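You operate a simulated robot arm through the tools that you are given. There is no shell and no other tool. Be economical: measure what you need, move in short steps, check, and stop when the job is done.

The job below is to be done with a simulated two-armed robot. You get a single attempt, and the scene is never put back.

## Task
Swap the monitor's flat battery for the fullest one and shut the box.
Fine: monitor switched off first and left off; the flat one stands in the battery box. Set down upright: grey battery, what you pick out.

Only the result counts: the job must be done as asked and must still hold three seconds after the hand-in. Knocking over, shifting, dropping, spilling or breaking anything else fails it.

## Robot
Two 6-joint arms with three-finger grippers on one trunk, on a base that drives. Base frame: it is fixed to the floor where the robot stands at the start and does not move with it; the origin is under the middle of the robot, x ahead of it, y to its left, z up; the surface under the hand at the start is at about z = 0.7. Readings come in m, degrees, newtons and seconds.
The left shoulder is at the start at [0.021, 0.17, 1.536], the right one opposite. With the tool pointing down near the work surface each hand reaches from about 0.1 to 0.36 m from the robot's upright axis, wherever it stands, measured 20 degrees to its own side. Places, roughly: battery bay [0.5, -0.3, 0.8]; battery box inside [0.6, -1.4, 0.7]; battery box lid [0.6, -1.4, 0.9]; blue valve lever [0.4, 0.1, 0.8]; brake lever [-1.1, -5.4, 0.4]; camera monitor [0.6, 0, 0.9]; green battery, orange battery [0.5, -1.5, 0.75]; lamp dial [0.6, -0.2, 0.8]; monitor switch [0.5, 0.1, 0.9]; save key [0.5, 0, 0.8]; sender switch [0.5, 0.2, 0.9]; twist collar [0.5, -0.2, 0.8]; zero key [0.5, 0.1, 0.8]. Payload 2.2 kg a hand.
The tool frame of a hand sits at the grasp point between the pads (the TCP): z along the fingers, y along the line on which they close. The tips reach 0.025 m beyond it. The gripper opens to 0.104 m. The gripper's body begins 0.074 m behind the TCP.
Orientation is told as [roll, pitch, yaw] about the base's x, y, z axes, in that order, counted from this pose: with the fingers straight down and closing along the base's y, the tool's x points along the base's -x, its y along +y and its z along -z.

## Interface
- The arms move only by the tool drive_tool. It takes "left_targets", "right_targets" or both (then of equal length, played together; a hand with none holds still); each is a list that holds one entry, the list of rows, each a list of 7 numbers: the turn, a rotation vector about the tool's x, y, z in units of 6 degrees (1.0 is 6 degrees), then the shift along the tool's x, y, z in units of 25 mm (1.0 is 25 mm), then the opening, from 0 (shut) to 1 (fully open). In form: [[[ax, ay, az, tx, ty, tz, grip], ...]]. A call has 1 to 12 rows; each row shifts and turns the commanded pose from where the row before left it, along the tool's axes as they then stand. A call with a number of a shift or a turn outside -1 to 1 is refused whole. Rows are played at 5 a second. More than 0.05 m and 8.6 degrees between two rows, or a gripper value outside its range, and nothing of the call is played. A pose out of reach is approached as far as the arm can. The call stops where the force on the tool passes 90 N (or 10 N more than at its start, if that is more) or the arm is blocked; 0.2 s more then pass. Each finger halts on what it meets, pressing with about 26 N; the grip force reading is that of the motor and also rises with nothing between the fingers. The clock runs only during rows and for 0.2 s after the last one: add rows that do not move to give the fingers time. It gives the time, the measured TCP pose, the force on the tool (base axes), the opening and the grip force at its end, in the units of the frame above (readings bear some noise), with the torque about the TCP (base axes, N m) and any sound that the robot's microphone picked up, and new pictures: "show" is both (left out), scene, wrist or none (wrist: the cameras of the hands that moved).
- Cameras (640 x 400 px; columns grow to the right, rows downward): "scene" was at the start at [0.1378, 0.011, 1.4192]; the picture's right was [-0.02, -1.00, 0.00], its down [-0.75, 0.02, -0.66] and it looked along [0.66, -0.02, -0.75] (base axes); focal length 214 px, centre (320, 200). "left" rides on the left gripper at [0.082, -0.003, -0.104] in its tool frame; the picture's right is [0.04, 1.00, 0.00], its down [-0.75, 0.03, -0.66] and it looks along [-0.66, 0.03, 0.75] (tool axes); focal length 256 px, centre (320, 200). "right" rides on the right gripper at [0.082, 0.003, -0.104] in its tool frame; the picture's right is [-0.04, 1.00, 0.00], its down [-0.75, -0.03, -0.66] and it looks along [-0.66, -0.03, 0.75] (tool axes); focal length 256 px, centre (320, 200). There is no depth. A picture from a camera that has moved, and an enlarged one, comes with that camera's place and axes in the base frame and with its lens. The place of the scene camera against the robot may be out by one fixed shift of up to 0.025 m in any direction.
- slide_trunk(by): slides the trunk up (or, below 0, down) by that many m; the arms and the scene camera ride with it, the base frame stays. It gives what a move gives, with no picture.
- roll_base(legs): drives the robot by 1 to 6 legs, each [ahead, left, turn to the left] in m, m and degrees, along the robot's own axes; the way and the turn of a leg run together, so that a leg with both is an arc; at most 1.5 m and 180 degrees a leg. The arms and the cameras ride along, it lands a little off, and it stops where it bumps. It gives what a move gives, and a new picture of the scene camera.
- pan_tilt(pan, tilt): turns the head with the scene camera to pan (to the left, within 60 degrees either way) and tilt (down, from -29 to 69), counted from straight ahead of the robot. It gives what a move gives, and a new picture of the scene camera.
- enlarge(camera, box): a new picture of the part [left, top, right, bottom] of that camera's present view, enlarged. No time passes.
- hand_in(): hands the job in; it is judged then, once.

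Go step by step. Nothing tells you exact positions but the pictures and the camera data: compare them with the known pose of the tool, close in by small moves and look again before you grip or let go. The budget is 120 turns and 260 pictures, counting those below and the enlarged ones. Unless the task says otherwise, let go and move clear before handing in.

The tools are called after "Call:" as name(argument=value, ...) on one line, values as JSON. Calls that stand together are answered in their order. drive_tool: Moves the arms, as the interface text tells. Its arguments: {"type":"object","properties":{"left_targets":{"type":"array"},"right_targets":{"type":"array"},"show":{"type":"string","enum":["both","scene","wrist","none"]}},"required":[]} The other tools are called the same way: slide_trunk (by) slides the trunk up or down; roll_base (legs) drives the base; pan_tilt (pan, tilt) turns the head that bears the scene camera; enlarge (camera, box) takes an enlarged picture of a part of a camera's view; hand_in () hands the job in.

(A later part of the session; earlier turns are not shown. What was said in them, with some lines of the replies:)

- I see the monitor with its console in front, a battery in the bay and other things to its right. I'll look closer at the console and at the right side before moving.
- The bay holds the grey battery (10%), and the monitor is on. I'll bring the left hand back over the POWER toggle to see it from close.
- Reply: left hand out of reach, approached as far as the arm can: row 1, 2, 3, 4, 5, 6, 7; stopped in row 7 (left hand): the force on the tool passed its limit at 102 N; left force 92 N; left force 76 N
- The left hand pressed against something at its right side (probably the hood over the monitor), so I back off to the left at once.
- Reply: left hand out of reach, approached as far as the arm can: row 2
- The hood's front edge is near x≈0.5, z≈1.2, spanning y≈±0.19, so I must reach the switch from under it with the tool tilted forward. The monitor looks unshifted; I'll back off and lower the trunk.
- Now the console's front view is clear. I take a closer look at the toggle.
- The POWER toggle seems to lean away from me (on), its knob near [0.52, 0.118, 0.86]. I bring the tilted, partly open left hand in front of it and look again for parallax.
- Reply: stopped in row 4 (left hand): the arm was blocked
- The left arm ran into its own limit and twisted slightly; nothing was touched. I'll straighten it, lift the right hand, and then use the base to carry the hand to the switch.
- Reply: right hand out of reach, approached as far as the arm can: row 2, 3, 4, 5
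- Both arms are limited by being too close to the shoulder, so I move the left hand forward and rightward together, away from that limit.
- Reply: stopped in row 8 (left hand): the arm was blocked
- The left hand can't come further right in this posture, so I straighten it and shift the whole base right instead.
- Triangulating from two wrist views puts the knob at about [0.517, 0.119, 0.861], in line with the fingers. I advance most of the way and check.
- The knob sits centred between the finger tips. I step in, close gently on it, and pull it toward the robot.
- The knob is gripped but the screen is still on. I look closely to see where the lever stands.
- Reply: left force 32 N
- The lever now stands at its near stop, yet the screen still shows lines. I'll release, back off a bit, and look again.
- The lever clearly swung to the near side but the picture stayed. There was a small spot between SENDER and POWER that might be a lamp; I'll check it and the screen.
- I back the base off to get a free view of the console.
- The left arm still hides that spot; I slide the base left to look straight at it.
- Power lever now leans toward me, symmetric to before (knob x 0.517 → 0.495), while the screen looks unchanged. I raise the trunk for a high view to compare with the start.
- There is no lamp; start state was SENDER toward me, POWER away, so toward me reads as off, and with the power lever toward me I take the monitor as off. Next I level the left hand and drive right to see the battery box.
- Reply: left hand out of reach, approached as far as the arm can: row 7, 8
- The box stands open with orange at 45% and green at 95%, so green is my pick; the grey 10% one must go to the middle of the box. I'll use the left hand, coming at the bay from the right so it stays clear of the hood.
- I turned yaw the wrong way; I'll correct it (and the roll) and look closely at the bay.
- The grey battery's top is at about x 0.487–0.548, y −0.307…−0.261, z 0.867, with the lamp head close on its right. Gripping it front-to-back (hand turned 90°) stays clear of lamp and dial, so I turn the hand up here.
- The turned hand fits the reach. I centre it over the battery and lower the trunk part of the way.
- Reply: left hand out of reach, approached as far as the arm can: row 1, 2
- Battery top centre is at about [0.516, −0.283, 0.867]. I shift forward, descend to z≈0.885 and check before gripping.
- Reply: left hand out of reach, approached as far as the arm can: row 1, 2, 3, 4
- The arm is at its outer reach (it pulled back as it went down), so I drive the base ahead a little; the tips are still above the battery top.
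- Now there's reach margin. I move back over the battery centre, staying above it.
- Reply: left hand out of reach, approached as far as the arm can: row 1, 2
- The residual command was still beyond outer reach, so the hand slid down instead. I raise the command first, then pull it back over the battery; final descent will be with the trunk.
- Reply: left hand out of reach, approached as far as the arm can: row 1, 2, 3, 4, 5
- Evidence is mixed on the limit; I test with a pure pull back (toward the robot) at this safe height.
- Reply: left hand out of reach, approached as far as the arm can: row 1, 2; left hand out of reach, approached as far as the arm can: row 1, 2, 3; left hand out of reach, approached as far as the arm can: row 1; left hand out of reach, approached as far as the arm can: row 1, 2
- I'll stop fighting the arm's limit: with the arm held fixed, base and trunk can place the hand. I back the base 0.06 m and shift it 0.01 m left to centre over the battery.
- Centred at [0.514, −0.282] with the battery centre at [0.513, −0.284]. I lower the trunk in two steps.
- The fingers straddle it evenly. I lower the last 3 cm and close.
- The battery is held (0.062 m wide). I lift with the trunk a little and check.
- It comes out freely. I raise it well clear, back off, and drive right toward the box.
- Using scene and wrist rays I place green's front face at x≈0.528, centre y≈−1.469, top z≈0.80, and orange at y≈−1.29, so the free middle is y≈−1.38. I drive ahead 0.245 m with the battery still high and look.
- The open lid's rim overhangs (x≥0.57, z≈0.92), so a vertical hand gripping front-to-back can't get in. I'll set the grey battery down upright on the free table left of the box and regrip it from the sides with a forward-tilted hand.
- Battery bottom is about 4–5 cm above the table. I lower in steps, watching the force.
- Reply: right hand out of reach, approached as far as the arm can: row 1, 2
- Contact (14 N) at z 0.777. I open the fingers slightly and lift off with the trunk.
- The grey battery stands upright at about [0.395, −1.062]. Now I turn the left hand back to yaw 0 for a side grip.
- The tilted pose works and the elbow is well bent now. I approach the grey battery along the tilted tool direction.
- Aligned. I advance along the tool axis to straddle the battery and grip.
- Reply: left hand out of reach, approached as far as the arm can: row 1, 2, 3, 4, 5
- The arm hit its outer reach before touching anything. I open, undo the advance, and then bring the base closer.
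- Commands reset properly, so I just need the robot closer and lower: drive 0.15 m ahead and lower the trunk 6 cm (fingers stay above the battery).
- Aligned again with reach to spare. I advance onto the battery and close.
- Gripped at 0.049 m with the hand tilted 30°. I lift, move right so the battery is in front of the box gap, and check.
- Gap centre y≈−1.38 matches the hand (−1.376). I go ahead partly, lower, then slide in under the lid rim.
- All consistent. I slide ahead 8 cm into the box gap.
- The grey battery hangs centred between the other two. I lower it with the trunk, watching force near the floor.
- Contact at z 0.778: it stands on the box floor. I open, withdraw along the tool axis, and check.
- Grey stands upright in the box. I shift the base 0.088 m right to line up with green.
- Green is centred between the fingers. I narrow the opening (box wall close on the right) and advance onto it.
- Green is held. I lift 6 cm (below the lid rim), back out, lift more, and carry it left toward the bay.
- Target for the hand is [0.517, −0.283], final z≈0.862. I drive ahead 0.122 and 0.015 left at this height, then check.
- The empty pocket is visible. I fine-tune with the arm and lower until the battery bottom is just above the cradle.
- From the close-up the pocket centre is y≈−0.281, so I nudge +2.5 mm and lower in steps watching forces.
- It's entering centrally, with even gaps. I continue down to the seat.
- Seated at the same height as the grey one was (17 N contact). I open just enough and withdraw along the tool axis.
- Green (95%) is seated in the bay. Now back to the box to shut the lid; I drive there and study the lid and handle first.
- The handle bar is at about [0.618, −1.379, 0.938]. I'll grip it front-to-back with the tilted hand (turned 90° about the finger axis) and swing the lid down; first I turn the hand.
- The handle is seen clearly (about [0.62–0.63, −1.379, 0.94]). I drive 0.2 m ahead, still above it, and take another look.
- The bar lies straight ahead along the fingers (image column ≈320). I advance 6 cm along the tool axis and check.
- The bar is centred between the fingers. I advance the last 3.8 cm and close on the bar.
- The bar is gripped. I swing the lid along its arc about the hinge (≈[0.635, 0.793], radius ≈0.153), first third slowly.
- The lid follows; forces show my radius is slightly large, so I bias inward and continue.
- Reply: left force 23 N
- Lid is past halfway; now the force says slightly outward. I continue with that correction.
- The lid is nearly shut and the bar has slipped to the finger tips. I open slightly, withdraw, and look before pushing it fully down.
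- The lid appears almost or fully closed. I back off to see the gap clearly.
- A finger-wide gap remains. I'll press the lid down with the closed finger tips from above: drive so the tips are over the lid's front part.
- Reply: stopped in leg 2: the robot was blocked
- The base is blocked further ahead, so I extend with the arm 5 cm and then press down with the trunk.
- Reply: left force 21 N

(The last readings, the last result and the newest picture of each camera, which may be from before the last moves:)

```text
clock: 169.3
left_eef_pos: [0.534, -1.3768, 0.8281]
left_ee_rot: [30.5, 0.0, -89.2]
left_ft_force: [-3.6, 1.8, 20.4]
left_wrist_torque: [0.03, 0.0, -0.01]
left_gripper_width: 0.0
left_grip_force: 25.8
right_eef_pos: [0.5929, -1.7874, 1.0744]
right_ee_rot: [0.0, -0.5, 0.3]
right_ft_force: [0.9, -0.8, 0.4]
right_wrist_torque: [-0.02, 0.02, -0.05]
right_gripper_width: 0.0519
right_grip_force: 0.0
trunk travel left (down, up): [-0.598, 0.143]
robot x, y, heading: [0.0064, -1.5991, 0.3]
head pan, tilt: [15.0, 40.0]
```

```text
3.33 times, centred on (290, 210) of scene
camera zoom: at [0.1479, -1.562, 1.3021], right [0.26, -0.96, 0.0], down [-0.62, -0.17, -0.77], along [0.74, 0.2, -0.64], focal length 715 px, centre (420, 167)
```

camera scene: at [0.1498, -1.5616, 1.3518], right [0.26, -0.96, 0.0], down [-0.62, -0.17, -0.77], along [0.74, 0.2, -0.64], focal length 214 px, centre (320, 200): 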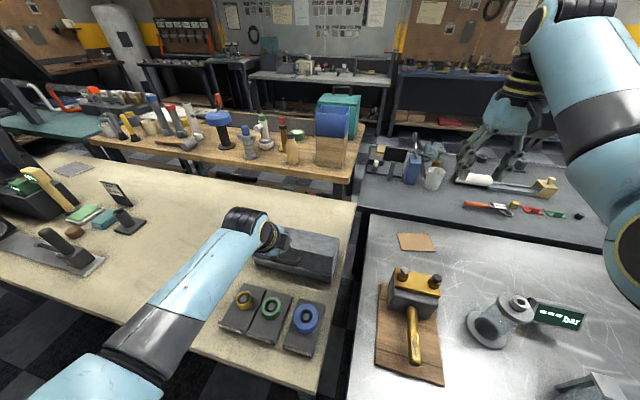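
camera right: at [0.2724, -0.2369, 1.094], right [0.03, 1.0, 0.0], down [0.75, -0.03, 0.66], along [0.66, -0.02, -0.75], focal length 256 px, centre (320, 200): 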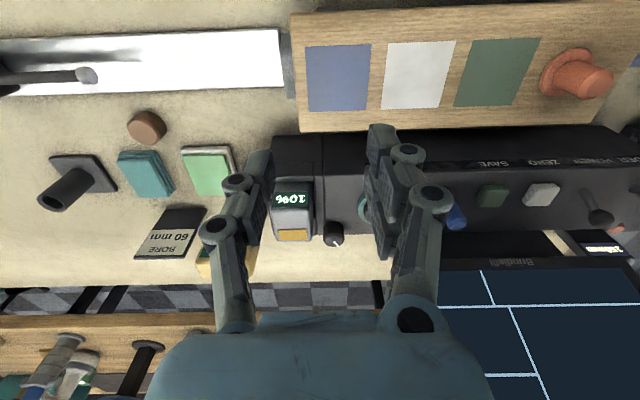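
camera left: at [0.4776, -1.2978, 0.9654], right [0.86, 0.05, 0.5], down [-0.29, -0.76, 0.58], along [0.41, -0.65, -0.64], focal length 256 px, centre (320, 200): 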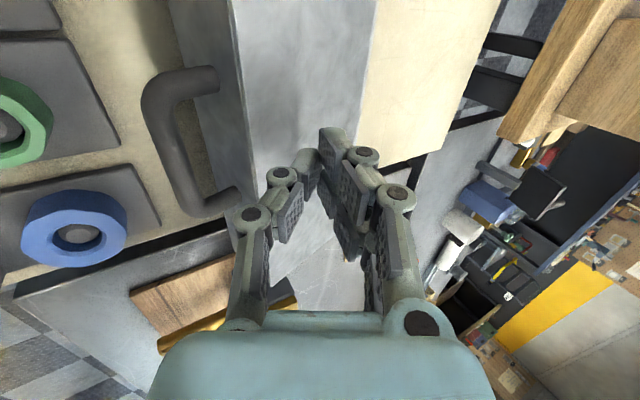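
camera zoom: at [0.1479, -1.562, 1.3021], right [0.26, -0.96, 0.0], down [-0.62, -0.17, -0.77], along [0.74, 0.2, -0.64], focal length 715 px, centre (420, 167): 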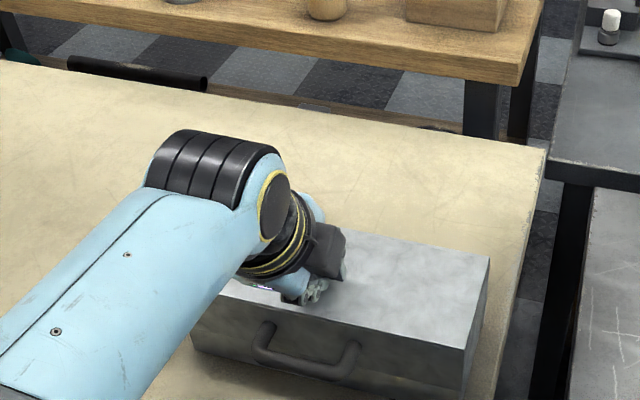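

Contact at 20 N and the lid looks flush. I press a few mm more to be sure, then lift away and inspect.

Call:
slide_trunk(by=-0.006)

Call:
slide_trunk(by=0.12)

Call:
roll_base(legs=[[-0.25, 0, 0], [0, 0.14, 0]])

Call:
enlarge(camera="scene", box=[250, 130, 430, 250])

```text
clock: 169.9
left_eef_pos: [0.5339, -1.3782, 0.8278]
left_ee_rot: [31.1, 0.1, -89.3]
left_ft_force: [-11.4, 4.4, 56.8]
left_wrist_torque: [0.12, 0.04, 0.0]
left_gripper_width: 0.0
left_grip_force: 25.9
right_eef_pos: [0.5903, -1.7874, 1.0703]
right_ee_rot: [0.1, -0.7, 0.4]
right_ft_force: [0.5, 0.3, 0.2]
right_wrist_torque: [-0.01, -0.01, 0.02]
right_gripper_width: 0.0518
right_grip_force: 0.0
trunk travel left (down, up): [-0.592, 0.149]
robot x, y, heading: [0.007, -1.6004, 0.1]
head pan, tilt: [15.0, 40.0]
```

```text
clock: 171.4
left_eef_pos: [0.5334, -1.3778, 0.9391]
left_ee_rot: [29.9, -0.1, -89.3]
left_ft_force: [0.0, -0.4, -0.5]
left_wrist_torque: [-0.04, 0.02, 0.02]
left_gripper_width: 0.0001
left_grip_force: 26.2
right_eef_pos: [0.5965, -1.7874, 1.1863]
right_ee_rot: [-0.1, -0.5, 0.2]
right_ft_force: [-0.5, 0.1, 0.9]
right_wrist_torque: [-0.01, 0.0, -0.01]
right_gripper_width: 0.052
right_grip_force: 0.1
trunk travel left (down, up): [-0.712, 0.029]
robot x, y, heading: [0.0089, -1.5961, 0.6]
head pan, tilt: [15.0, 40.0]
```

```text
clock: 174.1
left_eef_pos: [0.282, -1.2414, 0.9392]
left_ee_rot: [30.1, -0.1, -89.0]
left_ft_force: [0.2, -0.4, 0.5]
left_wrist_torque: [0.01, -0.03, 0.05]
left_gripper_width: 0.0
left_grip_force: 25.7
right_eef_pos: [0.345, -1.6503, 1.1866]
right_ee_rot: [0.0, -0.4, 0.4]
right_ft_force: [0.2, 0.3, 0.6]
right_wrist_torque: [0.0, -0.02, 0.01]
right_gripper_width: 0.0519
right_grip_force: 0.2
trunk travel left (down, up): [-0.712, 0.029]
robot x, y, heading: [-0.2476, -1.4671, 0.3]
head pan, tilt: [15.0, 40.0]
camera scene: at [-0.1028, -1.4261, 1.4158], right [0.27, -0.96, 0.0], down [-0.62, -0.17, -0.77], along [0.74, 0.2, -0.64], focal length 214 px, centre (320, 200)
```

scene: 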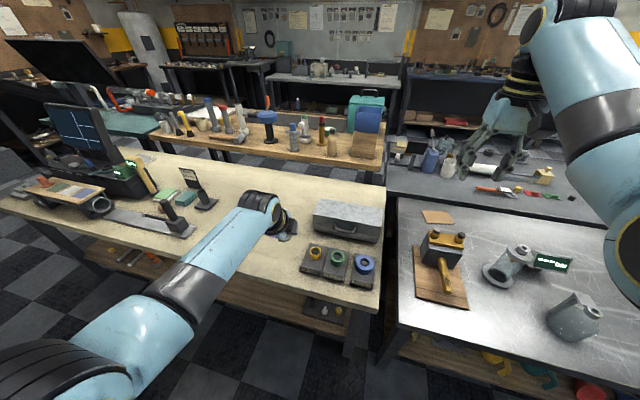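

```text
3.33 times, centred on (340, 190) of scene
camera zoom: at [-0.1028, -1.4261, 1.4158], right [0.27, -0.96, 0.0], down [-0.62, -0.17, -0.77], along [0.74, 0.2, -0.64], focal length 715 px, centre (253, 233)
```

zoom: 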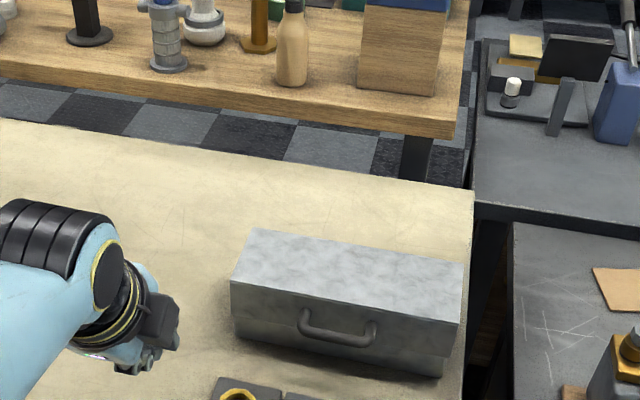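

The box is fully shut. Finally I re-check the POWER lever and the bay from in front of the console.

Call:
roll_base(legs=[[-0.15, 0.2, 0], [0, 1.45, 0]])

Call:
pan_tilt(pan=0, tilt=35)

Call:
enlarge(camera="scene", box=[300, 170, 460, 240])

```text
clock: 182.8
left_eef_pos: [0.1029, 0.4358, 0.9393]
left_ee_rot: [30.0, -0.1, -87.7]
left_ft_force: [0.6, 0.4, 0.1]
left_wrist_torque: [0.02, 0.0, 0.0]
left_gripper_width: 0.0001
left_grip_force: 25.8
right_eef_pos: [0.1748, 0.0289, 1.1863]
right_ee_rot: [-0.1, -0.3, 1.7]
right_ft_force: [-0.7, -0.4, -0.9]
right_wrist_torque: [0.0, 0.0, 0.0]
right_gripper_width: 0.0518
right_grip_force: 0.0
trunk travel left (down, up): [-0.712, 0.029]
robot x, y, heading: [-0.4199, 0.2083, 2.0]
head pan, tilt: [15.0, 40.0]
camera scene: at [-0.2764, 0.2427, 1.4159], right [0.29, -0.96, 0.0], down [-0.62, -0.19, -0.77], along [0.73, 0.22, -0.64], focal length 214 px, centre (320, 200)
```

scene: 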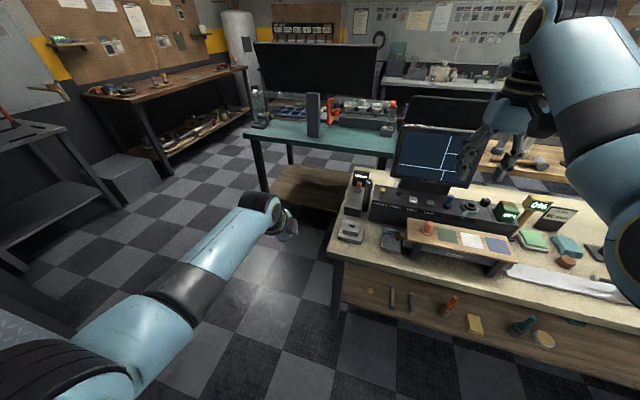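

```text
clock: 183.6
left_eef_pos: [0.1028, 0.4365, 0.9394]
left_ee_rot: [30.1, 0.1, -87.8]
left_ft_force: [0.2, -0.4, -0.1]
left_wrist_torque: [-0.01, 0.02, 0.0]
left_gripper_width: 0.0003
left_grip_force: 25.9
right_eef_pos: [0.1738, 0.0284, 1.1873]
right_ee_rot: [-0.1, -0.3, 1.6]
right_ft_force: [0.1, -0.5, -0.5]
right_wrist_torque: [-0.01, -0.02, 0.03]
right_gripper_width: 0.0521
right_grip_force: 0.0
trunk travel left (down, up): [-0.712, 0.029]
robot x, y, heading: [-0.4196, 0.2031, 1.8]
head pan, tilt: [0.0, 35.0]
camera scene: at [-0.2698, 0.2207, 1.4234], right [0.03, -1.0, 0.0], down [-0.57, -0.02, -0.82], along [0.82, 0.03, -0.57], focal length 214 px, centre (320, 200)
```

scene: 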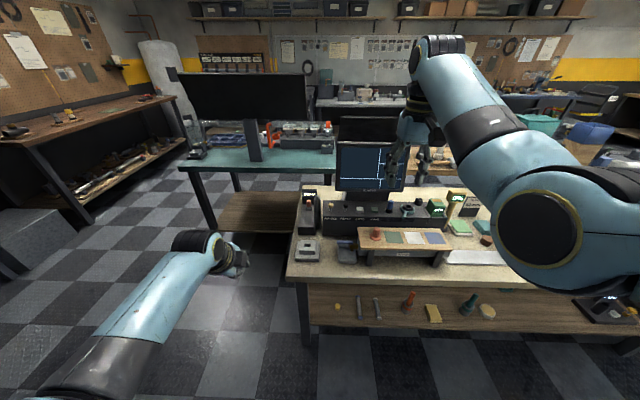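

```text
4.00 times, centred on (380, 205) of scene
camera zoom: at [-0.2698, 0.2207, 1.4234], right [0.03, -1.0, 0.0], down [-0.57, -0.02, -0.82], along [0.82, 0.03, -0.57], focal length 858 px, centre (80, 180)
```

zoom: 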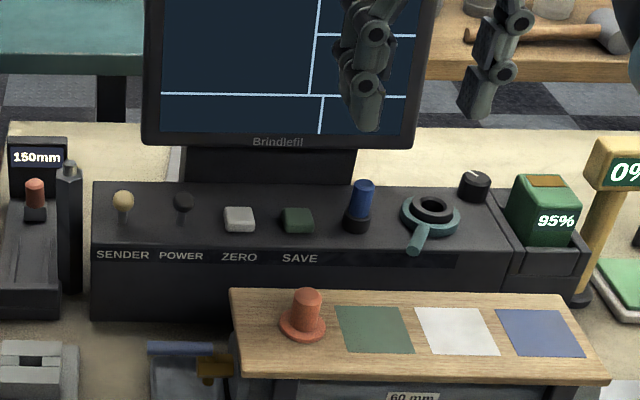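

The power lever is still in its near (off) position, green 95% sits in the bay, grey 10% is in the shut box, and both hands are clear. I hand in.

Call:
hand_in()

```text
The job is handed in.
```

I've handed the job in: the green 95% battery is in the monitor's bay, the grey 10% one stands in the battery box, and the lid is shut. I switched the monitor off first and left it off, but the screen still showed its grid lines, so I'm relying on the lever's position (pulled toward the robot) for "off".

Early on, the left hand pressed against the monitor's hood with about 100 N; the monitor didn't look shifted afterwards.
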